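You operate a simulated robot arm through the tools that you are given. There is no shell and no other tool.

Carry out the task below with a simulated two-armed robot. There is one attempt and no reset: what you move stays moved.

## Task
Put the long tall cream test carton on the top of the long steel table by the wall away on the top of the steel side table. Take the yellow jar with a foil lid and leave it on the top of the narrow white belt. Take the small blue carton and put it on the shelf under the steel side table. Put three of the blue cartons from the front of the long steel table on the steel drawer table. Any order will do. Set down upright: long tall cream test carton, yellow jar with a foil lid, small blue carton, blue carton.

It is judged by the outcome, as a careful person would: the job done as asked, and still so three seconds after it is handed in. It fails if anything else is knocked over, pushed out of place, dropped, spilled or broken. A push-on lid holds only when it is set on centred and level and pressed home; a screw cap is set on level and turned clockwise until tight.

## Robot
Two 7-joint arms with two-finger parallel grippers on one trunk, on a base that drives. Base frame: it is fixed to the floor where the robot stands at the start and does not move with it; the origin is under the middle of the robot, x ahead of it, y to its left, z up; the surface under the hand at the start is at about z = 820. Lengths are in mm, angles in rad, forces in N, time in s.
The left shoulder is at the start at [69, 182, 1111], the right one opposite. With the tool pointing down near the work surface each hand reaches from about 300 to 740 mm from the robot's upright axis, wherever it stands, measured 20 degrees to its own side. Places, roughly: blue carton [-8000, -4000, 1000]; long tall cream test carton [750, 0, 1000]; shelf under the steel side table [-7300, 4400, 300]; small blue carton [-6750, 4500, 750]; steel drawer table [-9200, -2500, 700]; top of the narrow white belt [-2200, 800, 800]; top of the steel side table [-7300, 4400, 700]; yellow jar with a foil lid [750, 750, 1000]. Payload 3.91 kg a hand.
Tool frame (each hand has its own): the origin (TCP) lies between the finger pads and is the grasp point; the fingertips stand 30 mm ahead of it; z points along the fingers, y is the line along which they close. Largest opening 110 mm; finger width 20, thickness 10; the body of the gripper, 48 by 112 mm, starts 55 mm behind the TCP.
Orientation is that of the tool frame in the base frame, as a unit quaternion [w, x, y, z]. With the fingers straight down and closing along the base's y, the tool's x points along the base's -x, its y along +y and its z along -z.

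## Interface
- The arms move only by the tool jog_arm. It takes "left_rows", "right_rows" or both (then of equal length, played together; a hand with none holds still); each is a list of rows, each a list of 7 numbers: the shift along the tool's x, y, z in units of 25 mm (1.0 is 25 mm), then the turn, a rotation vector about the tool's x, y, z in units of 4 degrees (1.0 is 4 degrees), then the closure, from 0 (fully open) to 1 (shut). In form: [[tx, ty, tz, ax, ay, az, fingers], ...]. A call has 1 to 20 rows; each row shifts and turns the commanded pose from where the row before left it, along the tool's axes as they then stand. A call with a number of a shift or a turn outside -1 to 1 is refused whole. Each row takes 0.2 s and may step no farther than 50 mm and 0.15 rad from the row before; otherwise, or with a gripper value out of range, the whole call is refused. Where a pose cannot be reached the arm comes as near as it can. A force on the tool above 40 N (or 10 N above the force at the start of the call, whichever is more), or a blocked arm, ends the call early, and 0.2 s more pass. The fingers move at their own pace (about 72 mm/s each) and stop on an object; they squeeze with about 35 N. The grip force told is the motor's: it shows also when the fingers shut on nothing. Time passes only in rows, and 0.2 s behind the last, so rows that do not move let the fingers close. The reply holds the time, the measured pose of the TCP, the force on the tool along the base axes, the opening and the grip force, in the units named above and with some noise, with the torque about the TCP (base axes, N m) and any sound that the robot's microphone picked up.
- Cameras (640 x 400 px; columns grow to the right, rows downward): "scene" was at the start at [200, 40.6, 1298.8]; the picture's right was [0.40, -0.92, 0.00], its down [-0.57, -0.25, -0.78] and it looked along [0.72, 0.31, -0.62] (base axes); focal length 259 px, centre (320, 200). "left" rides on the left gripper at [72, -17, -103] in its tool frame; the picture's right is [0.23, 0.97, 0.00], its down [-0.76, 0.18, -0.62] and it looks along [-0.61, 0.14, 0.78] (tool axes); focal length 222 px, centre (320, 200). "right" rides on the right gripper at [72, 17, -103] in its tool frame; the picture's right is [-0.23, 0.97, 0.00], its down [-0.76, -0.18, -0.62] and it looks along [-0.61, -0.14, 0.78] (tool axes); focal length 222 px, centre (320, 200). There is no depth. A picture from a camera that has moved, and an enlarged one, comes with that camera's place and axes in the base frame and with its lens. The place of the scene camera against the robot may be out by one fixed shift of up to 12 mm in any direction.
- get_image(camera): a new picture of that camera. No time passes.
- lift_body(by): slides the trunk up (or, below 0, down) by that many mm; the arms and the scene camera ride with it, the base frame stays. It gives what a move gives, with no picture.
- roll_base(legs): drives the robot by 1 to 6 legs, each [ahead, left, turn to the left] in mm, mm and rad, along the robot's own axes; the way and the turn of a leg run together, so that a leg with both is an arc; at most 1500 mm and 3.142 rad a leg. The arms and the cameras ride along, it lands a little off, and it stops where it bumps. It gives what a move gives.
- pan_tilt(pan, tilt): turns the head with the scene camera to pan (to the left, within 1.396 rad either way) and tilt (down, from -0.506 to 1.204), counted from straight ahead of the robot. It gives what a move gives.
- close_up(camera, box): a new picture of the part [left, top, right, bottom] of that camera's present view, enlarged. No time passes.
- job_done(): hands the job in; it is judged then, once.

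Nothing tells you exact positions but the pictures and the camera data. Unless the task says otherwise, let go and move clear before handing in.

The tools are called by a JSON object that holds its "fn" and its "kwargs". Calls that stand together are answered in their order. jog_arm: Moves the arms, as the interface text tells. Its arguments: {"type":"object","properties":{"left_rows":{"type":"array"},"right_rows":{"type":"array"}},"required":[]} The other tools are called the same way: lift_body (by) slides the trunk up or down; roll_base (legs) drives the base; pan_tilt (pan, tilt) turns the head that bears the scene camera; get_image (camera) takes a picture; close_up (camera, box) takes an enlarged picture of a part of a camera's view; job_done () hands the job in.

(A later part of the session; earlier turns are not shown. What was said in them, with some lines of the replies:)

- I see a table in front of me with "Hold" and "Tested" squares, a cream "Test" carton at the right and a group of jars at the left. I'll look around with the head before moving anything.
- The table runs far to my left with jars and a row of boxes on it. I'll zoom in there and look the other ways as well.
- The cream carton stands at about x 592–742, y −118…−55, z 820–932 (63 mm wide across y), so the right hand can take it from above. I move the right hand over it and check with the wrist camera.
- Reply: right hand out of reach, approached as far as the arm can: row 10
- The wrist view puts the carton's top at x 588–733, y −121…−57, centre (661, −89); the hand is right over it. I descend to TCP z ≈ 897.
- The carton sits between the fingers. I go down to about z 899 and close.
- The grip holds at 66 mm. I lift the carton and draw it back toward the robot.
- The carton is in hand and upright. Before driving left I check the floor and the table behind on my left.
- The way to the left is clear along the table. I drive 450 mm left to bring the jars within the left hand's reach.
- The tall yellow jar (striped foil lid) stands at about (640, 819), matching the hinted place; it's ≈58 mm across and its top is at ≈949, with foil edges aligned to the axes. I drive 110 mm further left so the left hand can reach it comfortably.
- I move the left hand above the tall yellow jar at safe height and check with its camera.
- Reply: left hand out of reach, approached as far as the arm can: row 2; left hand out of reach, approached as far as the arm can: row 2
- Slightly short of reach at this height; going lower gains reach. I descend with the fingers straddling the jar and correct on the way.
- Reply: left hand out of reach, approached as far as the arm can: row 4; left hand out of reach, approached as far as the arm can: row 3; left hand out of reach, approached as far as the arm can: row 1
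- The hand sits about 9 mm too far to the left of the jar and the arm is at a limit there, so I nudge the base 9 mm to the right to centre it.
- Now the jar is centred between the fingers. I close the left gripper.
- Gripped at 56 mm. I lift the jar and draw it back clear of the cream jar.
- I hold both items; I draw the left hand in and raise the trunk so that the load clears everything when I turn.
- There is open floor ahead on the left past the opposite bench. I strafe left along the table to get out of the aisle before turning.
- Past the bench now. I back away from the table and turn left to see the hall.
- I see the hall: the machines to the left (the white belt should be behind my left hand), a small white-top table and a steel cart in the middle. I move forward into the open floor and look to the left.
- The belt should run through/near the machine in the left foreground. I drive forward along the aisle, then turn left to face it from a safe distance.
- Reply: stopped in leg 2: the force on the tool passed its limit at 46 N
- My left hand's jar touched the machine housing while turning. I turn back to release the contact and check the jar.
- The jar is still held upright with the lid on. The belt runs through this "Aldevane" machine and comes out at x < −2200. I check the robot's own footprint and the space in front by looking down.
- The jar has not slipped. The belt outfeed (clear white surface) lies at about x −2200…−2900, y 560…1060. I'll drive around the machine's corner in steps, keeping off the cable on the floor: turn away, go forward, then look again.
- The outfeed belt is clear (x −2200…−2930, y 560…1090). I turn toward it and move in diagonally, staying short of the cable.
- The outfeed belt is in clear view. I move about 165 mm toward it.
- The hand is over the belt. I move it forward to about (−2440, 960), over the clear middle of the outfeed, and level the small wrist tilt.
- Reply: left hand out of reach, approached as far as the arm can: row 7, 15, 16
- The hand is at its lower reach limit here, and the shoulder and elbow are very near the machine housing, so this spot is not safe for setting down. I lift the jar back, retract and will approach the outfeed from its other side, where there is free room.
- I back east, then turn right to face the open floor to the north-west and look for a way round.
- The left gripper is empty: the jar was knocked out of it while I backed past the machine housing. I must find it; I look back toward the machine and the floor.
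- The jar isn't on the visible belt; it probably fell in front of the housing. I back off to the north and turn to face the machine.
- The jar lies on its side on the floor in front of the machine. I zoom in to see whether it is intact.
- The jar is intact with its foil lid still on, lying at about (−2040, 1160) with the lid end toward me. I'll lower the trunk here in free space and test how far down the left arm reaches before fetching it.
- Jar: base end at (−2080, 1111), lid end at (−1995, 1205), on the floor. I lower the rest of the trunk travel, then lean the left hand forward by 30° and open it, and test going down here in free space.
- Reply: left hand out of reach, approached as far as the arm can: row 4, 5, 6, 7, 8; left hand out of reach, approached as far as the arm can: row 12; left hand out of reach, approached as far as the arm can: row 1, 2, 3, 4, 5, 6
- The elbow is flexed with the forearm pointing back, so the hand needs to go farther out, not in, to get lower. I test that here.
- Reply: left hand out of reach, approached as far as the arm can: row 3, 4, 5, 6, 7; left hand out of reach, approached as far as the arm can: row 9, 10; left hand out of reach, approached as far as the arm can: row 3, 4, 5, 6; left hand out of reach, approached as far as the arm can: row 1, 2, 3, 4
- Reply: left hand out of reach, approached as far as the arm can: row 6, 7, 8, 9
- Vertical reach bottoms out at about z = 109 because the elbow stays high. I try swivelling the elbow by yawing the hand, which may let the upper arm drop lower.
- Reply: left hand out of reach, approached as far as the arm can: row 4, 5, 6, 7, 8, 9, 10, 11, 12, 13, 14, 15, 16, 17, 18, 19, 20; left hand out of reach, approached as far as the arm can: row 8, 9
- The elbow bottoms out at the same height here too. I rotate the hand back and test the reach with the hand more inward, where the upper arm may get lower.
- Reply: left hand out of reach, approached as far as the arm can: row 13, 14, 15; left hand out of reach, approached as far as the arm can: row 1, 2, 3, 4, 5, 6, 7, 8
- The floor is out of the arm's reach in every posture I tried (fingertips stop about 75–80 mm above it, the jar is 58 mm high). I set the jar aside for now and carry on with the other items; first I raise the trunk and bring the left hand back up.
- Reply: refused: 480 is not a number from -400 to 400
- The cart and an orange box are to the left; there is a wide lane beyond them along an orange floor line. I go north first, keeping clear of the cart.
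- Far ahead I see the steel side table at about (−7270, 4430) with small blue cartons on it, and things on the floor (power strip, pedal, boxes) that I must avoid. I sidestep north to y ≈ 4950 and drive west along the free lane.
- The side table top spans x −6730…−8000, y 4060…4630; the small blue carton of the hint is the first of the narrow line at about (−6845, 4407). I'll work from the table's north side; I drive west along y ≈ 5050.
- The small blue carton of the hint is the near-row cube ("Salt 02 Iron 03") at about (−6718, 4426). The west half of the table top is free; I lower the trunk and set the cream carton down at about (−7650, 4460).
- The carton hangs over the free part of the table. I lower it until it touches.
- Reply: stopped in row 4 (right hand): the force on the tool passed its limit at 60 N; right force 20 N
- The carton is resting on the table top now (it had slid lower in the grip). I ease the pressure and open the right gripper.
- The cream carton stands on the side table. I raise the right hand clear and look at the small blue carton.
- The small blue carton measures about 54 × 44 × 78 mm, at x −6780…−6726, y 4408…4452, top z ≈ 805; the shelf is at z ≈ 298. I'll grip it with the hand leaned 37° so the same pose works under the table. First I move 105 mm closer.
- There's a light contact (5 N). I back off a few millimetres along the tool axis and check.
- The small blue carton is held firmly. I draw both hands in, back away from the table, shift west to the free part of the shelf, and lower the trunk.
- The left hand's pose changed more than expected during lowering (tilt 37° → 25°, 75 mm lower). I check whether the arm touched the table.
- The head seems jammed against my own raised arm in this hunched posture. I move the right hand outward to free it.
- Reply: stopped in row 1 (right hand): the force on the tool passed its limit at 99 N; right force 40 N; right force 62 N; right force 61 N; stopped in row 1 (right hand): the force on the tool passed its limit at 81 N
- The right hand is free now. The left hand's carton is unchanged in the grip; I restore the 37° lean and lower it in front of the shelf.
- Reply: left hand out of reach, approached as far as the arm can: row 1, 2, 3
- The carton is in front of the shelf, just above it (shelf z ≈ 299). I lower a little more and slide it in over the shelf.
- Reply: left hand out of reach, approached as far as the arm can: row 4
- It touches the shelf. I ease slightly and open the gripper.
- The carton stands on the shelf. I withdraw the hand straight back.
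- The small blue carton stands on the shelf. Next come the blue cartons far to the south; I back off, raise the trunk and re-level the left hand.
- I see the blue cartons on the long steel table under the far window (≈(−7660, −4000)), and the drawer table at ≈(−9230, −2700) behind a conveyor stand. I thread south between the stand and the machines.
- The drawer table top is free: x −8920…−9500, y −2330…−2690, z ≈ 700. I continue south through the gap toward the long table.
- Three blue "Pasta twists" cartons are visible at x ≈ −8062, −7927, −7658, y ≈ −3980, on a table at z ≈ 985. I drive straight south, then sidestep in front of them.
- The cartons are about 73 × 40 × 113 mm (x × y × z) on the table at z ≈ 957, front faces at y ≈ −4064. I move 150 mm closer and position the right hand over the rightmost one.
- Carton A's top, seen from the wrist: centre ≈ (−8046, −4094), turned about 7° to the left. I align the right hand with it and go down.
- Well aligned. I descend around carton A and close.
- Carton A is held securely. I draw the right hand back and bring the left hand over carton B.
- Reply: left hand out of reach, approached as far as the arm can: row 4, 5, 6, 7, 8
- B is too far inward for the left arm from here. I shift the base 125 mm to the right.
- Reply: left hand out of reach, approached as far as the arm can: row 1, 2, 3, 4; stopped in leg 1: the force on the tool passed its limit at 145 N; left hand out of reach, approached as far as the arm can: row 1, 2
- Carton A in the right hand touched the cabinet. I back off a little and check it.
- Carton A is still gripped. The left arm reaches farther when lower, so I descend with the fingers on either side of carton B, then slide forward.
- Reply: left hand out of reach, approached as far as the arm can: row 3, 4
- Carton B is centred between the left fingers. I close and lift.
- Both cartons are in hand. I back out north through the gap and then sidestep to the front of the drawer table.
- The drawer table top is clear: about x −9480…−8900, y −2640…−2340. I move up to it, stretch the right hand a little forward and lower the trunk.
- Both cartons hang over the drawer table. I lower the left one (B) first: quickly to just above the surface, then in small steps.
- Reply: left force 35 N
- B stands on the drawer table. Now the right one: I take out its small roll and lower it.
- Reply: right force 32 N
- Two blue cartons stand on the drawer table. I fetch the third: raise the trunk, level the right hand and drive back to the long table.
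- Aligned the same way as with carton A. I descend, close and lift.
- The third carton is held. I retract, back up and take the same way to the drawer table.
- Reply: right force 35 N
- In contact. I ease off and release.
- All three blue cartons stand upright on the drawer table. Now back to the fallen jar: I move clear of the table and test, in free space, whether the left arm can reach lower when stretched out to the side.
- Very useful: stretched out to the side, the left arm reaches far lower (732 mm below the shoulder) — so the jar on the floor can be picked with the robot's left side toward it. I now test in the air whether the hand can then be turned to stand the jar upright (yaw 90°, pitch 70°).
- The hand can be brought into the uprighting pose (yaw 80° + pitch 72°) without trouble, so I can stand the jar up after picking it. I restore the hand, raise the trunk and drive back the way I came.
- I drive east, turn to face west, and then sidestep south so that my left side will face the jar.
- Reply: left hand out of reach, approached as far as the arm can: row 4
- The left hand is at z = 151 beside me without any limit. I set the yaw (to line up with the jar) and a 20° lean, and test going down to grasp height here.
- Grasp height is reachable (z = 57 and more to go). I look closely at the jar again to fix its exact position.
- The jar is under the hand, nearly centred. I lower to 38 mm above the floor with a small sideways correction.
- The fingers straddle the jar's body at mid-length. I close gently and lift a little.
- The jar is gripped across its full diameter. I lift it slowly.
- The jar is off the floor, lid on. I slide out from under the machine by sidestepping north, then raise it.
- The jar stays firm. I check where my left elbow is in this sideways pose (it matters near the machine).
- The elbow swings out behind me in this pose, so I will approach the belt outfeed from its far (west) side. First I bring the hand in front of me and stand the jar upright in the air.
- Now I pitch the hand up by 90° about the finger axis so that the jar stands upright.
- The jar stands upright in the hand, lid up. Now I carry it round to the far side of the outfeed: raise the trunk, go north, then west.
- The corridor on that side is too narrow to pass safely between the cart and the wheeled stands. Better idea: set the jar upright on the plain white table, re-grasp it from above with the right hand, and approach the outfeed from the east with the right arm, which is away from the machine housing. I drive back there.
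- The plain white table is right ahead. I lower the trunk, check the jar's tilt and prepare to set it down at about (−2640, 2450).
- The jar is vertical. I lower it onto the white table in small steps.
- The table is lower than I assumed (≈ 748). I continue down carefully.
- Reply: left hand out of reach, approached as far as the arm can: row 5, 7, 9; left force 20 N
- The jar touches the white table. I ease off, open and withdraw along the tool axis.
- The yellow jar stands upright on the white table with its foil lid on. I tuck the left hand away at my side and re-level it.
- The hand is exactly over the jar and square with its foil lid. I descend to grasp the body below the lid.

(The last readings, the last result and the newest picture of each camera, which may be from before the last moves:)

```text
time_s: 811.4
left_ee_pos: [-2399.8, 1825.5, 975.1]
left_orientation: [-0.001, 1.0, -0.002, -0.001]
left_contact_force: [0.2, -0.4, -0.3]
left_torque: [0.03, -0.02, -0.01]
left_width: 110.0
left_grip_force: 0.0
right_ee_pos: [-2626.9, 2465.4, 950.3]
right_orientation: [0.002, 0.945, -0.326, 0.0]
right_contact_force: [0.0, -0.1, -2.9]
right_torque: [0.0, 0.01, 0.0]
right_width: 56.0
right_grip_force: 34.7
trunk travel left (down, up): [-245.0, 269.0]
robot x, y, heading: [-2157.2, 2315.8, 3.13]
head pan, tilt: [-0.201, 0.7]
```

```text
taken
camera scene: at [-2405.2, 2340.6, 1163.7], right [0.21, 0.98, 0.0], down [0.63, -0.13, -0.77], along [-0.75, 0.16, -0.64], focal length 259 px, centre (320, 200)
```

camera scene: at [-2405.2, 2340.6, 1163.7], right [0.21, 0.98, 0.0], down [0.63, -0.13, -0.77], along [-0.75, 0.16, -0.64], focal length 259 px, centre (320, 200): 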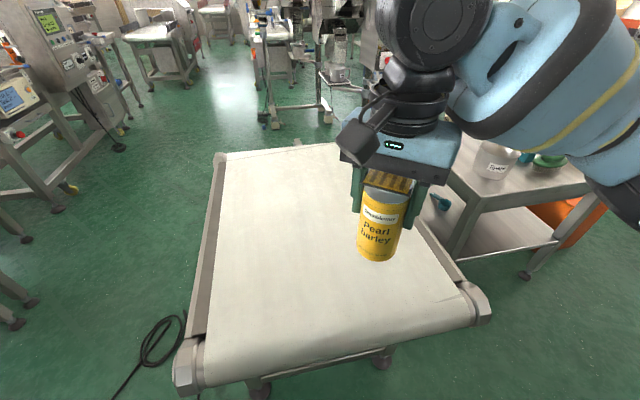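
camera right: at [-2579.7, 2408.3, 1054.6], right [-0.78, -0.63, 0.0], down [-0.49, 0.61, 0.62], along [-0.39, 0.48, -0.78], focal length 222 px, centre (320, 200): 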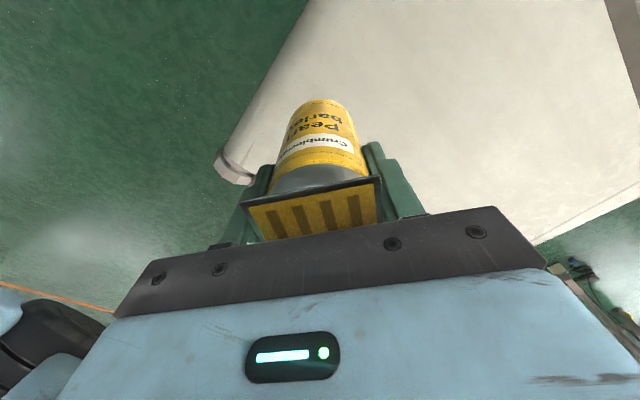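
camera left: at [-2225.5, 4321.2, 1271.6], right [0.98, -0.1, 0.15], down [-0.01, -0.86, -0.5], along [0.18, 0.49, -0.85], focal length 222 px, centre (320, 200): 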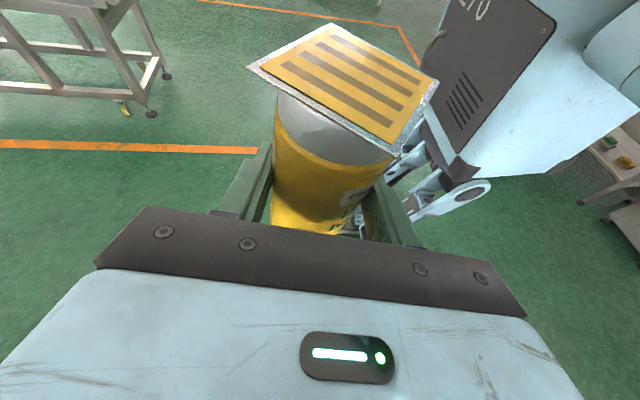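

The jar is now held from above in the right hand. I tuck the left hand further back, raise the trunk, and turn toward the outfeed at a safe distance from the machine.

{"fn": "jog_arm", "kwargs": {"left_rows": [[1, 0, 0, 0, 0, 0, 0], [1, 0, 0, 0, 0, 0, 0], [1, 0, 0, 0, 0, 0, 0], [1, 0, 0, 0, 0, 0, 0], [1, 0, 0, 0, 0, 0, 0], [1, 0, 0, 0, 0, 0, 0]]}}

{"fn": "lift_body", "kwargs": {"by": 200}}

{"fn": "roll_base", "kwargs": {"legs": [[0, 300, 0], [0, 0, 1.408]]}}

{"fn": "pan_tilt", "kwargs": {"pan": 0.0, "tilt": 0.6}}

{"fn": "get_image", "kwargs": {"camera": "scene"}}

{"fn": "get_image", "kwargs": {"camera": "right"}}

```text
time_s: 812.8
left_ee_pos: [-2249.1, 1826.2, 976.1]
left_orientation: [-0.001, 1.0, -0.002, -0.001]
left_contact_force: [0.0, -0.4, 0.4]
left_torque: [-0.01, -0.02, 0.0]
left_width: 109.9
left_grip_force: 0.2
right_ee_pos: [-2625.7, 2464.9, 950.2]
right_orientation: [0.001, 0.945, -0.326, 0.001]
right_contact_force: [-0.8, 0.2, -2.0]
right_torque: [-0.04, 0.06, 0.0]
right_width: 56.2
right_grip_force: 35.2
trunk travel left (down, up): [-245.0, 269.0]
robot x, y, heading: [-2156.2, 2318.1, 3.13]
head pan, tilt: [-0.201, 0.7]
```

```text
time_s: 815.0
left_ee_pos: [-2235.2, 1826.2, 1183.2]
left_orientation: [-0.003, 0.998, -0.001, -0.055]
left_contact_force: [0.0, 0.1, -0.4]
left_torque: [-0.01, 0.03, -0.01]
left_width: 110.0
left_grip_force: 0.1
right_ee_pos: [-2627.7, 2466.0, 1151.3]
right_orientation: [0.001, 0.946, -0.325, 0.001]
right_contact_force: [-0.2, -0.6, -3.0]
right_torque: [0.01, -0.01, 0.02]
right_width: 55.9
right_grip_force: 35.1
trunk travel left (down, up): [-445.0, 69.0]
robot x, y, heading: [-2159.8, 2317.0, 3.129]
head pan, tilt: [-0.201, 0.7]
```

```text
time_s: 821.6
left_ee_pos: [-1690.3, 1860.7, 1182.5]
left_orientation: [0.035, 0.763, 0.643, -0.045]
left_contact_force: [0.5, 0.9, 0.1]
left_torque: [0.01, 0.04, 0.0]
left_width: 109.8
left_grip_force: 0.0
right_ee_pos: [-2387.7, 1580.9, 1153.2]
right_orientation: [0.001, 0.932, 0.363, 0.001]
right_contact_force: [-0.4, -0.5, -2.0]
right_torque: [0.0, -0.01, 0.0]
right_width: 55.9
right_grip_force: 35.4
trunk travel left (down, up): [-445.0, 69.0]
robot x, y, heading: [-2163.6, 2014.8, -1.749]
head pan, tilt: [-0.201, 0.7]
```

```text
time_s: 822.4
left_ee_pos: [-1692.0, 1861.2, 1183.6]
left_orientation: [0.034, 0.764, 0.643, -0.044]
left_contact_force: [0.8, 1.5, 0.1]
left_torque: [-0.02, 0.0, -0.01]
left_width: 109.9
left_grip_force: 0.0
right_ee_pos: [-2387.6, 1580.4, 1152.3]
right_orientation: [0.001, 0.932, 0.363, 0.002]
right_contact_force: [1.1, -0.7, -2.5]
right_torque: [0.0, -0.01, 0.01]
right_width: 56.2
right_grip_force: 34.9
trunk travel left (down, up): [-445.0, 69.0]
robot x, y, heading: [-2165.0, 2017.4, -1.749]
head pan, tilt: [0.0, 0.6]
```

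```text
taken
camera scene: at [-2195.5, 1849.7, 1387.0], right [-0.98, 0.18, 0.0], down [0.1, 0.56, -0.82], along [-0.15, -0.81, -0.57], focal length 259 px, centre (320, 200)
```

scene: 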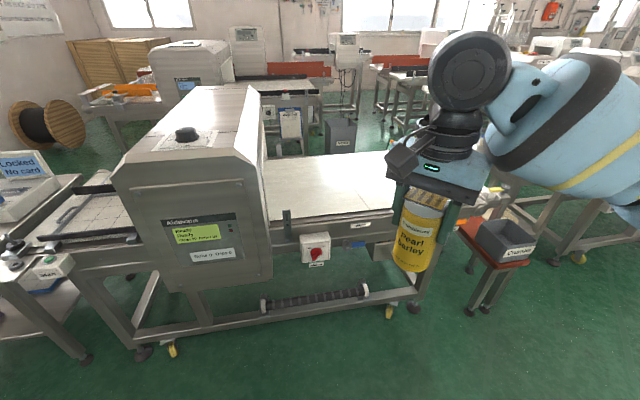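

```text
taken
camera right: at [-2323.9, 1617.8, 1256.4], right [0.49, -0.87, 0.0], down [-0.68, -0.38, 0.62], along [-0.54, -0.31, -0.78], focal length 222 px, centre (320, 200)
```

right: 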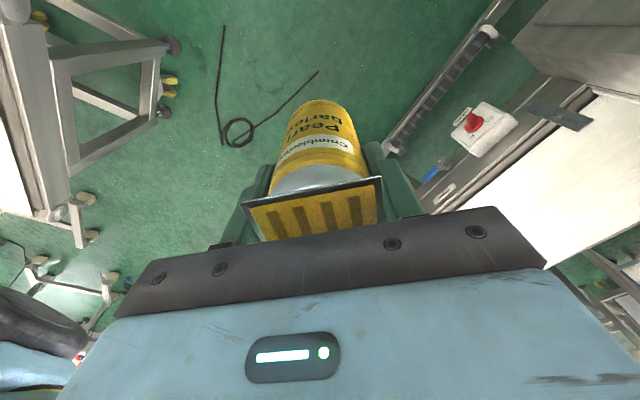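

{"fn": "close_up", "kwargs": {"camera": "scene", "box": [240, 130, 500, 300]}}

{"fn": "pan_tilt", "kwargs": {"pan": -0.3, "tilt": 0.6}}

{"fn": "get_image", "kwargs": {"camera": "scene"}}

```text
2.35 times, centred on (370, 215) of scene
camera zoom: at [-2195.5, 1849.7, 1387.0], right [-0.98, 0.18, 0.0], down [0.1, 0.56, -0.82], along [-0.15, -0.81, -0.57], focal length 610 px, centre (202, 165)
```

zoom: 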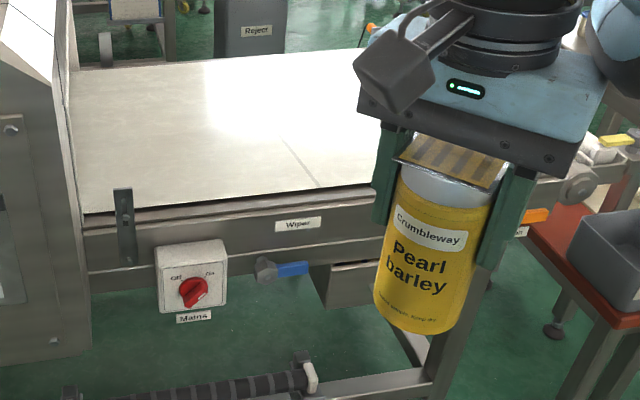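

```text
time_s: 823.2
left_ee_pos: [-1691.5, 1860.8, 1182.4]
left_orientation: [0.034, 0.763, 0.644, -0.045]
left_contact_force: [0.6, 0.1, -0.4]
left_torque: [-0.01, -0.01, -0.02]
left_width: 110.1
left_grip_force: 0.0
right_ee_pos: [-2387.3, 1579.9, 1152.8]
right_orientation: [0.001, 0.932, 0.363, 0.001]
right_contact_force: [0.2, 0.4, -2.4]
right_torque: [-0.02, 0.02, 0.0]
right_width: 56.1
right_grip_force: 35.0
trunk travel left (down, up): [-445.0, 69.0]
robot x, y, heading: [-2160.9, 2014.5, -1.744]
head pan, tilt: [-0.3, 0.6]
```

```text
taken
camera scene: at [-2220.3, 1858.1, 1387.0], right [-0.89, 0.46, 0.0], down [0.26, 0.5, -0.82], along [-0.38, -0.73, -0.57], focal length 259 px, centre (320, 200)
```

scene: 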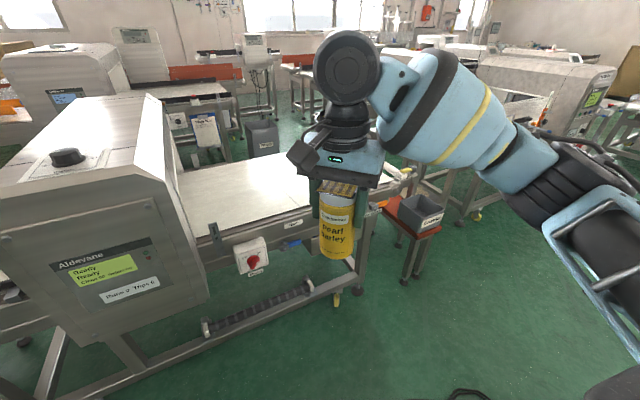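

The belt's near edge is at y ≈ 1010–1040, surface z ≈ 720–750. I drive up to the outfeed with the right arm on its free side.

{"fn": "roll_base", "kwargs": {"legs": [[300, 48, 0]]}}

{"fn": "roll_base", "kwargs": {"legs": [[160, 26, 0]]}}

{"fn": "pan_tilt", "kwargs": {"pan": -0.3, "tilt": 0.75}}

{"fn": "get_image", "kwargs": {"camera": "scene"}}

{"fn": "get_image", "kwargs": {"camera": "right"}}

```text
time_s: 825.2
left_ee_pos: [-1696.7, 1559.2, 1185.4]
left_orientation: [0.034, 0.763, 0.644, -0.044]
left_contact_force: [-0.4, -0.1, 0.1]
left_torque: [0.07, 0.02, 0.01]
left_width: 110.2
left_grip_force: 0.0
right_ee_pos: [-2392.7, 1279.3, 1153.2]
right_orientation: [0.0, 0.932, 0.363, 0.001]
right_contact_force: [0.0, -0.3, -2.9]
right_torque: [0.03, 0.0, 0.02]
right_width: 56.1
right_grip_force: 35.2
trunk travel left (down, up): [-445.0, 69.0]
robot x, y, heading: [-2166.7, 1718.2, -1.748]
head pan, tilt: [-0.3, 0.6]
```

```text
time_s: 826.7
left_ee_pos: [-1698.3, 1396.5, 1183.6]
left_orientation: [0.034, 0.763, 0.644, -0.044]
left_contact_force: [-0.8, -0.1, -0.1]
left_torque: [0.0, -0.02, 0.0]
left_width: 110.3
left_grip_force: 0.1
right_ee_pos: [-2396.0, 1114.9, 1152.7]
right_orientation: [0.0, 0.932, 0.363, 0.001]
right_contact_force: [0.0, 0.2, -2.3]
right_torque: [0.03, -0.02, 0.0]
right_width: 56.1
right_grip_force: 34.8
trunk travel left (down, up): [-445.0, 69.0]
robot x, y, heading: [-2168.5, 1549.4, -1.745]
head pan, tilt: [-0.3, 0.6]
```

```text
time_s: 827.4
left_ee_pos: [-1698.9, 1396.0, 1184.0]
left_orientation: [0.033, 0.763, 0.645, -0.044]
left_contact_force: [0.0, 0.5, 0.1]
left_torque: [-0.01, 0.0, 0.03]
left_width: 110.2
left_grip_force: 0.1
right_ee_pos: [-2395.4, 1115.6, 1152.6]
right_orientation: [0.001, 0.932, 0.362, 0.001]
right_contact_force: [-0.1, -0.2, -2.3]
right_torque: [-0.01, 0.03, 0.0]
right_width: 55.9
right_grip_force: 35.2
trunk travel left (down, up): [-445.0, 69.0]
robot x, y, heading: [-2169.0, 1551.8, -1.749]
head pan, tilt: [-0.3, 0.75]
```

```text
taken
camera scene: at [-2225.2, 1397.7, 1374.1], right [-0.89, 0.46, 0.0], down [0.31, 0.61, -0.73], along [-0.34, -0.65, -0.68], focal length 259 px, centre (320, 200)
```

scene: 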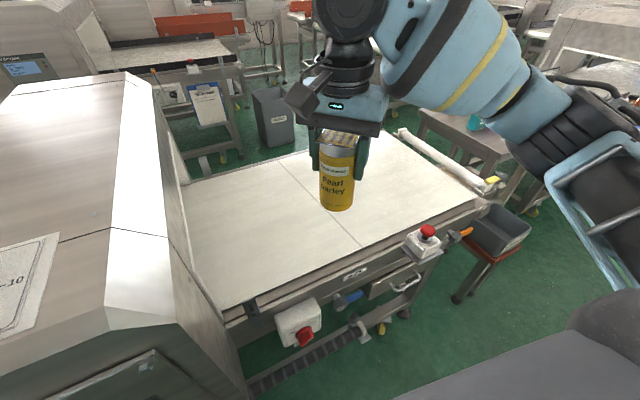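

```text
taken
camera right: at [-2331.1, 1152.6, 1256.5], right [0.49, -0.87, 0.0], down [-0.68, -0.38, 0.62], along [-0.54, -0.31, -0.78], focal length 222 px, centre (320, 200)
```

right: 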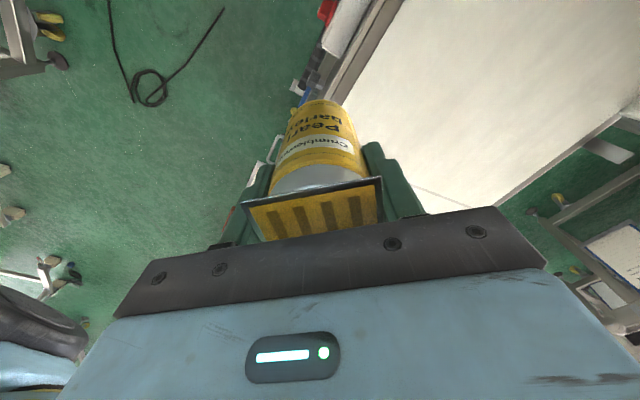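

I lower the trunk a little and move the jar out over the middle of the outfeed belt.

{"fn": "lift_body", "kwargs": {"by": -120}}

{"fn": "jog_arm", "kwargs": {"right_rows": [[-0.94, 0.4, 0, 0, 0, 0, 1], [-0.94, 0.4, 0, 0, 0, 0, 1], [-0.94, 0.4, 0, 0, 0, 0, 1], [-0.94, 0.4, 0, 0, 0, 0, 1], [-0.94, 0.4, 0, 0, 0, 0, 1], [-0.94, 0.4, 0, 0, 0, 0, 1], [-0.94, 0.4, 0, 0, 0, 0, 1], [-0.94, 0.4, 0, 0, 0, 0, 1]]}}

{"fn": "get_image", "kwargs": {"camera": "scene"}}

{"fn": "get_image", "kwargs": {"camera": "right"}}

```text
time_s: 828.9
left_ee_pos: [-1697.8, 1397.4, 1063.6]
left_orientation: [0.034, 0.763, 0.644, -0.045]
left_contact_force: [0.1, 0.7, -0.3]
left_torque: [0.0, 0.01, 0.0]
left_width: 109.9
left_grip_force: 0.0
right_ee_pos: [-2395.3, 1114.5, 1032.4]
right_orientation: [0.001, 0.932, 0.363, 0.001]
right_contact_force: [0.4, 0.0, -2.5]
right_torque: [0.03, -0.03, 0.0]
right_width: 55.9
right_grip_force: 35.0
trunk travel left (down, up): [-325.0, 189.0]
robot x, y, heading: [-2167.4, 1554.0, -1.743]
head pan, tilt: [-0.3, 0.75]
```

```text
time_s: 830.7
left_ee_pos: [-1698.3, 1396.1, 1062.7]
left_orientation: [0.034, 0.763, 0.645, -0.044]
left_contact_force: [0.4, -0.5, -0.3]
left_torque: [-0.01, 0.0, 0.02]
left_width: 110.3
left_grip_force: 0.1
right_ee_pos: [-2480.0, 930.0, 1031.9]
right_orientation: [-0.001, 0.931, 0.364, 0.001]
right_contact_force: [-0.1, 0.6, -1.9]
right_torque: [-0.01, -0.01, -0.01]
right_width: 55.7
right_grip_force: 35.2
trunk travel left (down, up): [-325.0, 189.0]
robot x, y, heading: [-2171.4, 1551.8, -1.742]
head pan, tilt: [-0.3, 0.75]
```

```text
taken
camera scene: at [-2233.7, 1347.4, 1240.1], right [-0.89, 0.46, 0.0], down [0.31, 0.61, -0.73], along [-0.34, -0.65, -0.68], focal length 259 px, centre (320, 200)
```

scene: 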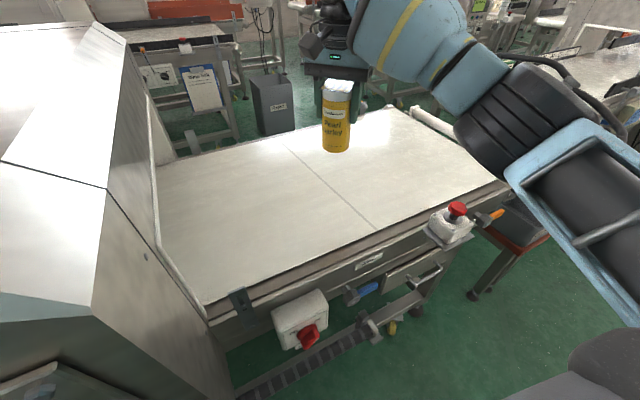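

```text
taken
camera right: at [-2415.2, 966.8, 1135.9], right [0.49, -0.87, 0.0], down [-0.68, -0.38, 0.62], along [-0.54, -0.31, -0.78], focal length 222 px, centre (320, 200)
```

right: 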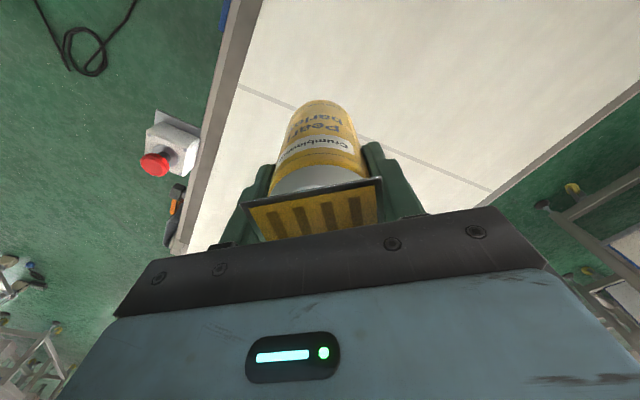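

The jar hangs 115 mm inside the belt edge. I lower it, slowly near the end.

{"fn": "jog_arm", "kwargs": {"right_rows": [[0, 0, 1, 0, 0, 0, 1], [0, 0, 1, 0, 0, 0, 1], [0, 0, 1, 0, 0, 0, 1], [0, 0, 1, 0, 0, 0, 1], [0, 0, 1, 0, 0, 0, 1], [0, 0, 0.6, 0, 0, 0, 1], [0, 0, 0.3, 0, 0, 0, 1], [0, 0, 0.2, 0, 0, 0, 1], [0, 0, 0.2, 0, 0, 0, 1]]}}

{"fn": "close_up", "kwargs": {"camera": "scene", "box": [240, 60, 440, 220]}}

```text
time_s: 832.7
left_ee_pos: [-1698.6, 1394.7, 1063.3]
left_orientation: [0.035, 0.763, 0.644, -0.044]
left_contact_force: [0.2, -0.2, -0.3]
left_torque: [-0.01, -0.04, -0.03]
left_width: 110.3
left_grip_force: 0.0
right_ee_pos: [-2480.2, 927.8, 875.1]
right_orientation: [0.0, 0.932, 0.363, 0.001]
right_contact_force: [0.3, -0.1, -2.2]
right_torque: [0.02, -0.02, 0.03]
right_width: 56.0
right_grip_force: 34.7
trunk travel left (down, up): [-325.0, 189.0]
robot x, y, heading: [-2167.8, 1551.6, -1.746]
head pan, tilt: [-0.3, 0.75]
```

```text
2.50 times, centred on (340, 140) of scene
camera zoom: at [-2234.1, 1347.8, 1240.2], right [-0.89, 0.46, 0.0], down [0.31, 0.61, -0.73], along [-0.34, -0.65, -0.68], focal length 648 px, centre (270, 350)
```

zoom: 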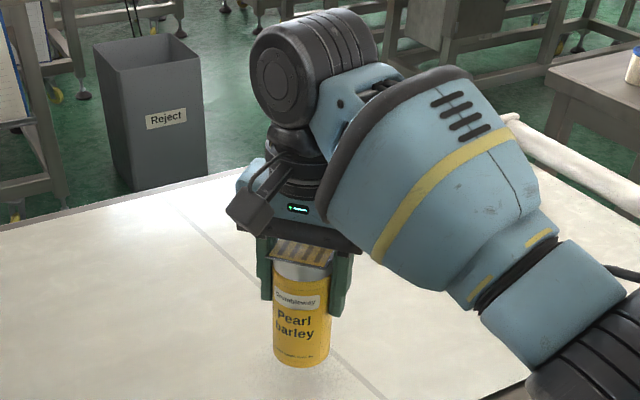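

{"fn": "jog_arm", "kwargs": {"right_rows": [[0, 0, 0.2, 0, 0, 0, 1], [0, 0, 0.2, 0, 0, 0, 1], [0, 0, 0.2, 0, 0, 0, 1], [0, 0, 0.12, 0, 0, 0, 1], [0, 0, 0.12, 0, 0, 0, 1], [0, 0, 0.12, 0, 0, 0, 1], [0, 0, 0.1, 0, 0, 0, 1], [0, 0, 0.1, 0, 0, 0, 1]]}}

{"fn": "close_up", "kwargs": {"camera": "scene", "box": [240, 60, 440, 220]}}

```text
time_s: 834.5
left_ee_pos: [-1697.9, 1395.5, 1063.3]
left_orientation: [0.034, 0.763, 0.644, -0.045]
left_contact_force: [-0.2, 0.0, 0.7]
left_torque: [0.03, 0.02, 0.02]
left_width: 109.9
left_grip_force: 0.2
right_ee_pos: [-2477.9, 929.3, 845.3]
right_orientation: [0.0, 0.932, 0.363, 0.001]
right_contact_force: [0.2, 0.8, -2.7]
right_torque: [0.03, -0.01, 0.02]
right_width: 55.9
right_grip_force: 35.3
trunk travel left (down, up): [-325.0, 189.0]
robot x, y, heading: [-2167.5, 1548.3, -1.75]
head pan, tilt: [-0.3, 0.75]
```

```text
2.50 times, centred on (340, 140) of scene
camera zoom: at [-2234.0, 1347.9, 1240.2], right [-0.89, 0.46, 0.0], down [0.31, 0.61, -0.73], along [-0.34, -0.65, -0.68], focal length 648 px, centre (270, 350)
```

zoom: 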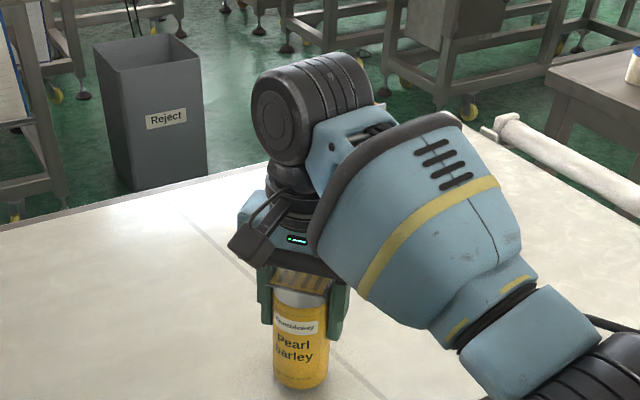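

{"fn": "jog_arm", "kwargs": {"right_rows": [[0, 0, 0.1, 0, 0, 0, 1], [0, 0, 0.1, 0, 0, 0, 1], [0, 0, 0.1, 0, 0, 0, 1], [0, 0, 0.08, 0, 0, 0, 1], [0, 0, 0.08, 0, 0, 0, 1]]}}

{"fn": "close_up", "kwargs": {"camera": "scene", "box": [280, 140, 400, 240]}}

```text
time_s: 835.7
left_ee_pos: [-1696.9, 1398.6, 1063.1]
left_orientation: [0.034, 0.763, 0.644, -0.045]
left_contact_force: [0.4, 0.1, 0.5]
left_torque: [0.0, 0.0, 0.01]
left_width: 109.8
left_grip_force: 0.2
right_ee_pos: [-2478.7, 928.5, 840.3]
right_orientation: [0.004, 0.932, 0.363, -0.001]
right_contact_force: [0.4, 0.1, 32.6]
right_torque: [0.31, 0.15, 0.03]
right_width: 56.2
right_grip_force: 34.9
trunk travel left (down, up): [-325.0, 189.0]
robot x, y, heading: [-2171.4, 1550.7, -1.752]
head pan, tilt: [-0.3, 0.75]
```

```text
4.00 times, centred on (340, 190) of scene
camera zoom: at [-2232.8, 1350.8, 1241.0], right [-0.89, 0.46, 0.0], down [0.31, 0.6, -0.73], along [-0.34, -0.65, -0.68], focal length 1038 px, centre (240, 240)
```

zoom: 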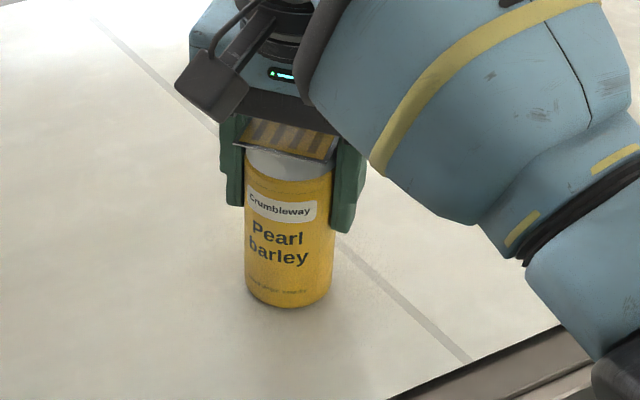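

The jar stands on the belt (contact). I ease the pressure and open the hand.

{"fn": "jog_arm", "kwargs": {"right_rows": [[0, 0, -0.1, 0, 0, 0, 1], [0, 0, -0.05, 0, 0, 0, 1], [0, 0, 0, 0, 0, 0, 0.46], [0, 0, 0, 0, 0, 0, 0.4], [0, 0, 0, 0, 0, 0, 0.2], [0, 0, 0, 0, 0, 0, 0]]}}

{"fn": "get_image", "kwargs": {"camera": "right"}}

{"fn": "close_up", "kwargs": {"camera": "scene", "box": [280, 140, 400, 240]}}

```text
time_s: 837.1
left_ee_pos: [-1697.9, 1396.6, 1063.0]
left_orientation: [0.034, 0.763, 0.644, -0.045]
left_contact_force: [1.0, 0.3, 1.3]
left_torque: [0.0, 0.03, -0.03]
left_width: 110.0
left_grip_force: 0.1
right_ee_pos: [-2479.8, 929.2, 838.1]
right_orientation: [0.0, 0.932, 0.363, 0.0]
right_contact_force: [0.3, -0.5, 0.3]
right_torque: [-0.01, -0.02, 0.01]
right_width: 109.9
right_grip_force: 0.0
trunk travel left (down, up): [-325.0, 189.0]
robot x, y, heading: [-2167.9, 1550.9, -1.751]
head pan, tilt: [-0.3, 0.75]
```

```text
taken
camera right: at [-2415.2, 966.9, 942.1], right [0.49, -0.87, 0.0], down [-0.68, -0.38, 0.62], along [-0.54, -0.31, -0.78], focal length 222 px, centre (320, 200)
```

right: 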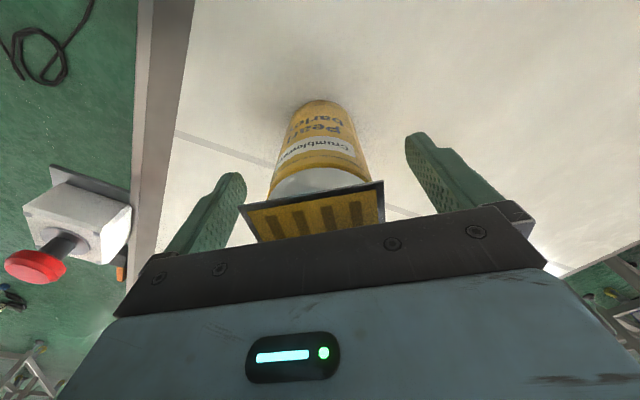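

```text
4.00 times, centred on (340, 190) of scene
camera zoom: at [-2234.0, 1348.1, 1240.2], right [-0.89, 0.46, 0.0], down [0.31, 0.61, -0.73], along [-0.34, -0.65, -0.68], focal length 1038 px, centre (240, 240)
```

zoom: 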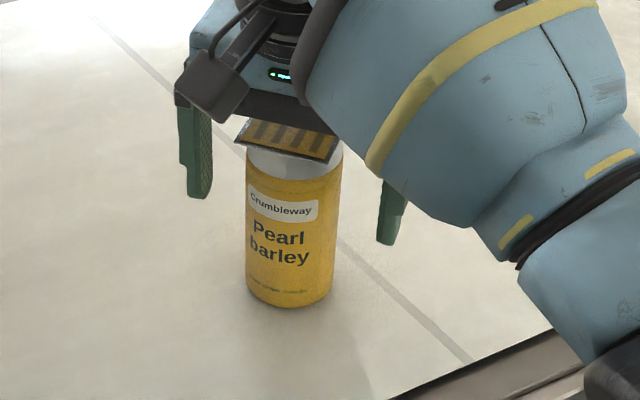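

{"fn": "jog_arm", "kwargs": {"right_rows": [[0, 0, -0.2, 0, 0, 0, 0], [0, 0, -0.3, 0, 0, 0, 0], [0, 0, -0.5, 0, 0, 0, 0], [0, 0, -0.7, 0, 0, 0, 0], [0, 0, -0.8, 0, 0, 0, 0], [0, 0, -1, 0, 0, 0, 0], [0, 0, -1, 0, 0, 0, 0], [0, 0, -1, 0, 0, 0, 0], [0, 0, -1, 0, 0, 0, 0]]}}

{"fn": "get_image", "kwargs": {"camera": "scene"}}

{"fn": "get_image", "kwargs": {"camera": "right"}}

```text
time_s: 839.1
left_ee_pos: [-1698.0, 1396.8, 1063.6]
left_orientation: [0.034, 0.763, 0.644, -0.043]
left_contact_force: [-0.5, -0.7, -0.2]
left_torque: [-0.02, 0.01, -0.03]
left_width: 110.0
left_grip_force: 0.1
right_ee_pos: [-2479.0, 929.0, 1000.9]
right_orientation: [0.002, 0.932, 0.362, 0.002]
right_contact_force: [0.4, 0.7, 0.4]
right_torque: [-0.01, 0.0, 0.0]
right_width: 110.0
right_grip_force: 0.0
trunk travel left (down, up): [-325.0, 189.0]
robot x, y, heading: [-2168.9, 1552.1, -1.747]
head pan, tilt: [-0.3, 0.75]
```

```text
taken
camera scene: at [-2233.7, 1348.4, 1240.3], right [-0.89, 0.46, 0.0], down [0.31, 0.61, -0.73], along [-0.34, -0.65, -0.68], focal length 259 px, centre (320, 200)
```

scene: 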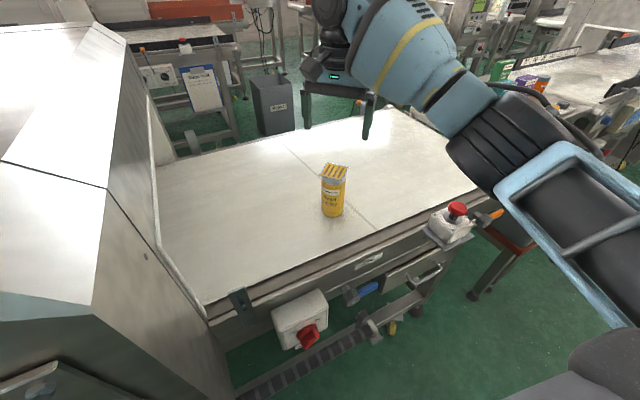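

```text
taken
camera right: at [-2415.8, 966.1, 1105.9], right [0.49, -0.87, 0.0], down [-0.68, -0.38, 0.62], along [-0.54, -0.31, -0.78], focal length 222 px, centre (320, 200)
```

right: 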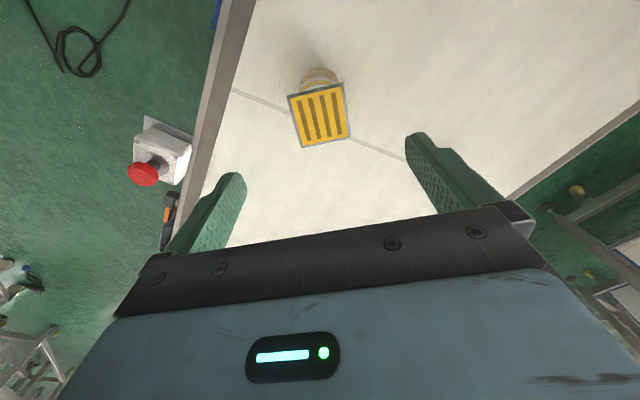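

The yellow jar stands upright on the narrow white belt, lid on. I draw the hand clear, back the robot off a little and take a last look.

{"fn": "jog_arm", "kwargs": {"right_rows": [[0, 0, -1, 0, 0, 0, 0], [0, 0, -1, 0, 0, 0, 0], [0, 0, -1, 0, 0, 0, 0], [0.3, -0.9, 0, 0, 0, 0, 0], [0.3, -0.9, 0, 0, 0, 0, 0], [0.6, -0.7, 0, 0, 0, 0, 0], [0.9, -0.3, 0, 0, 0, 0, 0], [0.9, -0.3, 0, 0, 0, 0, 0], [0.9, -0.3, 0, 0, 0, 0, 0]]}}

{"fn": "roll_base", "kwargs": {"legs": [[-250, -40, 0]]}}

{"fn": "pan_tilt", "kwargs": {"pan": -0.2, "tilt": 0.6}}

{"fn": "get_image", "kwargs": {"camera": "scene"}}

{"fn": "close_up", "kwargs": {"camera": "scene", "box": [260, 100, 420, 230]}}

```text
time_s: 841.1
left_ee_pos: [-1698.5, 1396.3, 1064.2]
left_orientation: [0.034, 0.763, 0.645, -0.043]
left_contact_force: [0.2, -0.6, -0.5]
left_torque: [0.02, 0.01, -0.01]
left_width: 110.0
left_grip_force: 0.1
right_ee_pos: [-2465.8, 1058.1, 1075.6]
right_orientation: [0.0, 0.932, 0.363, 0.001]
right_contact_force: [-0.4, 0.5, -0.4]
right_torque: [-0.02, 0.01, 0.01]
right_width: 109.8
right_grip_force: 0.0
trunk travel left (down, up): [-325.0, 189.0]
robot x, y, heading: [-2168.2, 1549.5, -1.753]
head pan, tilt: [-0.3, 0.75]
```

```text
time_s: 842.9
left_ee_pos: [-1694.7, 1647.9, 1063.6]
left_orientation: [0.034, 0.762, 0.645, -0.044]
left_contact_force: [0.3, -0.2, 0.8]
left_torque: [-0.01, 0.03, -0.01]
left_width: 110.0
left_grip_force: 0.0
right_ee_pos: [-2459.1, 1306.8, 1075.3]
right_orientation: [0.001, 0.932, 0.363, 0.001]
right_contact_force: [1.3, -0.3, -0.3]
right_torque: [0.01, 0.03, 0.04]
right_width: 109.8
right_grip_force: 0.1
trunk travel left (down, up): [-325.0, 189.0]
robot x, y, heading: [-2164.2, 1804.6, -1.745]
head pan, tilt: [-0.3, 0.75]
```

```text
time_s: 843.6
left_ee_pos: [-1693.7, 1646.4, 1063.1]
left_orientation: [0.034, 0.761, 0.646, -0.045]
left_contact_force: [-0.1, 0.1, 0.7]
left_torque: [0.01, -0.03, 0.03]
left_width: 109.7
left_grip_force: 0.1
right_ee_pos: [-2460.5, 1307.1, 1076.9]
right_orientation: [0.0, 0.932, 0.364, 0.002]
right_contact_force: [1.0, -0.4, -0.2]
right_torque: [0.01, 0.0, 0.0]
right_width: 110.0
right_grip_force: 0.1
trunk travel left (down, up): [-325.0, 189.0]
robot x, y, heading: [-2166.3, 1799.3, -1.741]
head pan, tilt: [-0.201, 0.6]
```

```text
taken
camera scene: at [-2224.5, 1589.2, 1253.0], right [-0.93, 0.37, 0.0], down [0.21, 0.53, -0.82], along [-0.3, -0.77, -0.57], focal length 259 px, centre (320, 200)
```

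scene: 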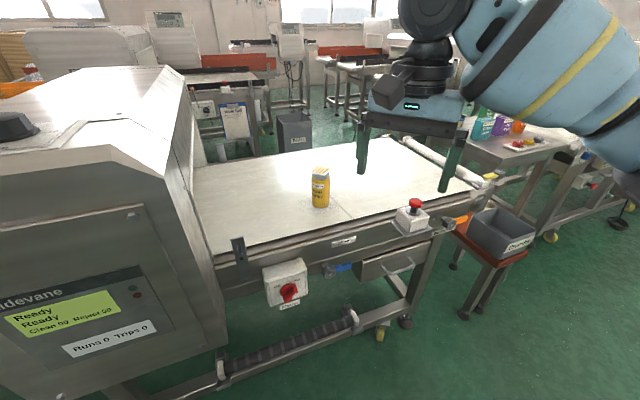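

```text
3.08 times, centred on (340, 165) of scene
camera zoom: at [-2224.5, 1589.2, 1253.0], right [-0.93, 0.37, 0.0], down [0.21, 0.53, -0.82], along [-0.3, -0.77, -0.57], focal length 798 px, centre (258, 308)
```

zoom: 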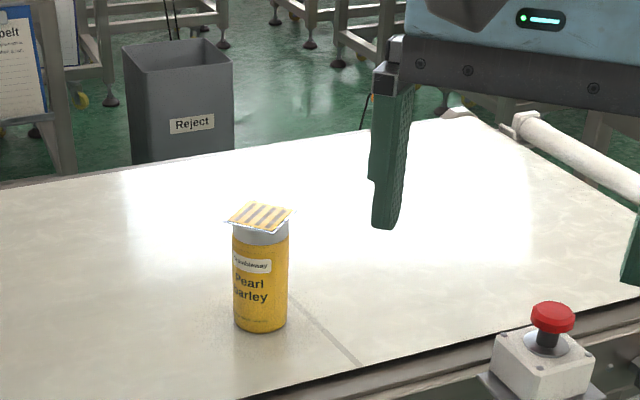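

All four jobs are finished, so I'm handing in.

- **Cream test carton:** standing on the top of the steel side table.
- **Small blue carton:** standing on the shelf under the side table.
- **Blue cartons:** three are standing on the steel drawer table.
- **Yellow jar:** standing on the narrow white belt with its foil lid on. I dropped it to the floor earlier when my left hand ran into the machine housing. I picked it up, and the jar and lid looked undamaged.

On the way I also bumped the machine housing and the cabinet by the long steel table. Neither looked moved or marked. I set the jar down briefly on the nearby plain white table to change hands. Both grippers are open and clear of everything.

{"fn": "job_done", "kwargs": {}}

```text
The job is handed in.
```

I've handed the job in. As far as I could see, all four parts were in place. There was one mishap: I dropped the yellow jar, and its jar and lid looked undamaged afterwards.

- **Cream test carton:** it stands upright on the top of the steel side table.
- **Yellow jar with the foil lid:** it stands upright on the narrow white belt, with its lid on. While I was carrying it, my left hand ran into the machine housing and the jar fell to the floor. I picked it up, set it down briefly on the plain white table to change hands, and then placed it on the belt.
- **Small blue carton:** it stands upright on the shelf under the steel side table. I took the near-row cube labelled "Salt 02 Iron 03", because it matched the position you gave. A second blue carton of about the same size stood right behind it.
- **Three blue cartons:** they stand upright on the steel drawer table.

The jar touched the machine housing twice, once before the fall and once causing it. One of the blue cartons also hit the cabinet beside the long steel table. Neither the housing nor the cabinet looked moved or marked in later pictures, but I did not measure them. Both grippers were open and clear when I handed in.
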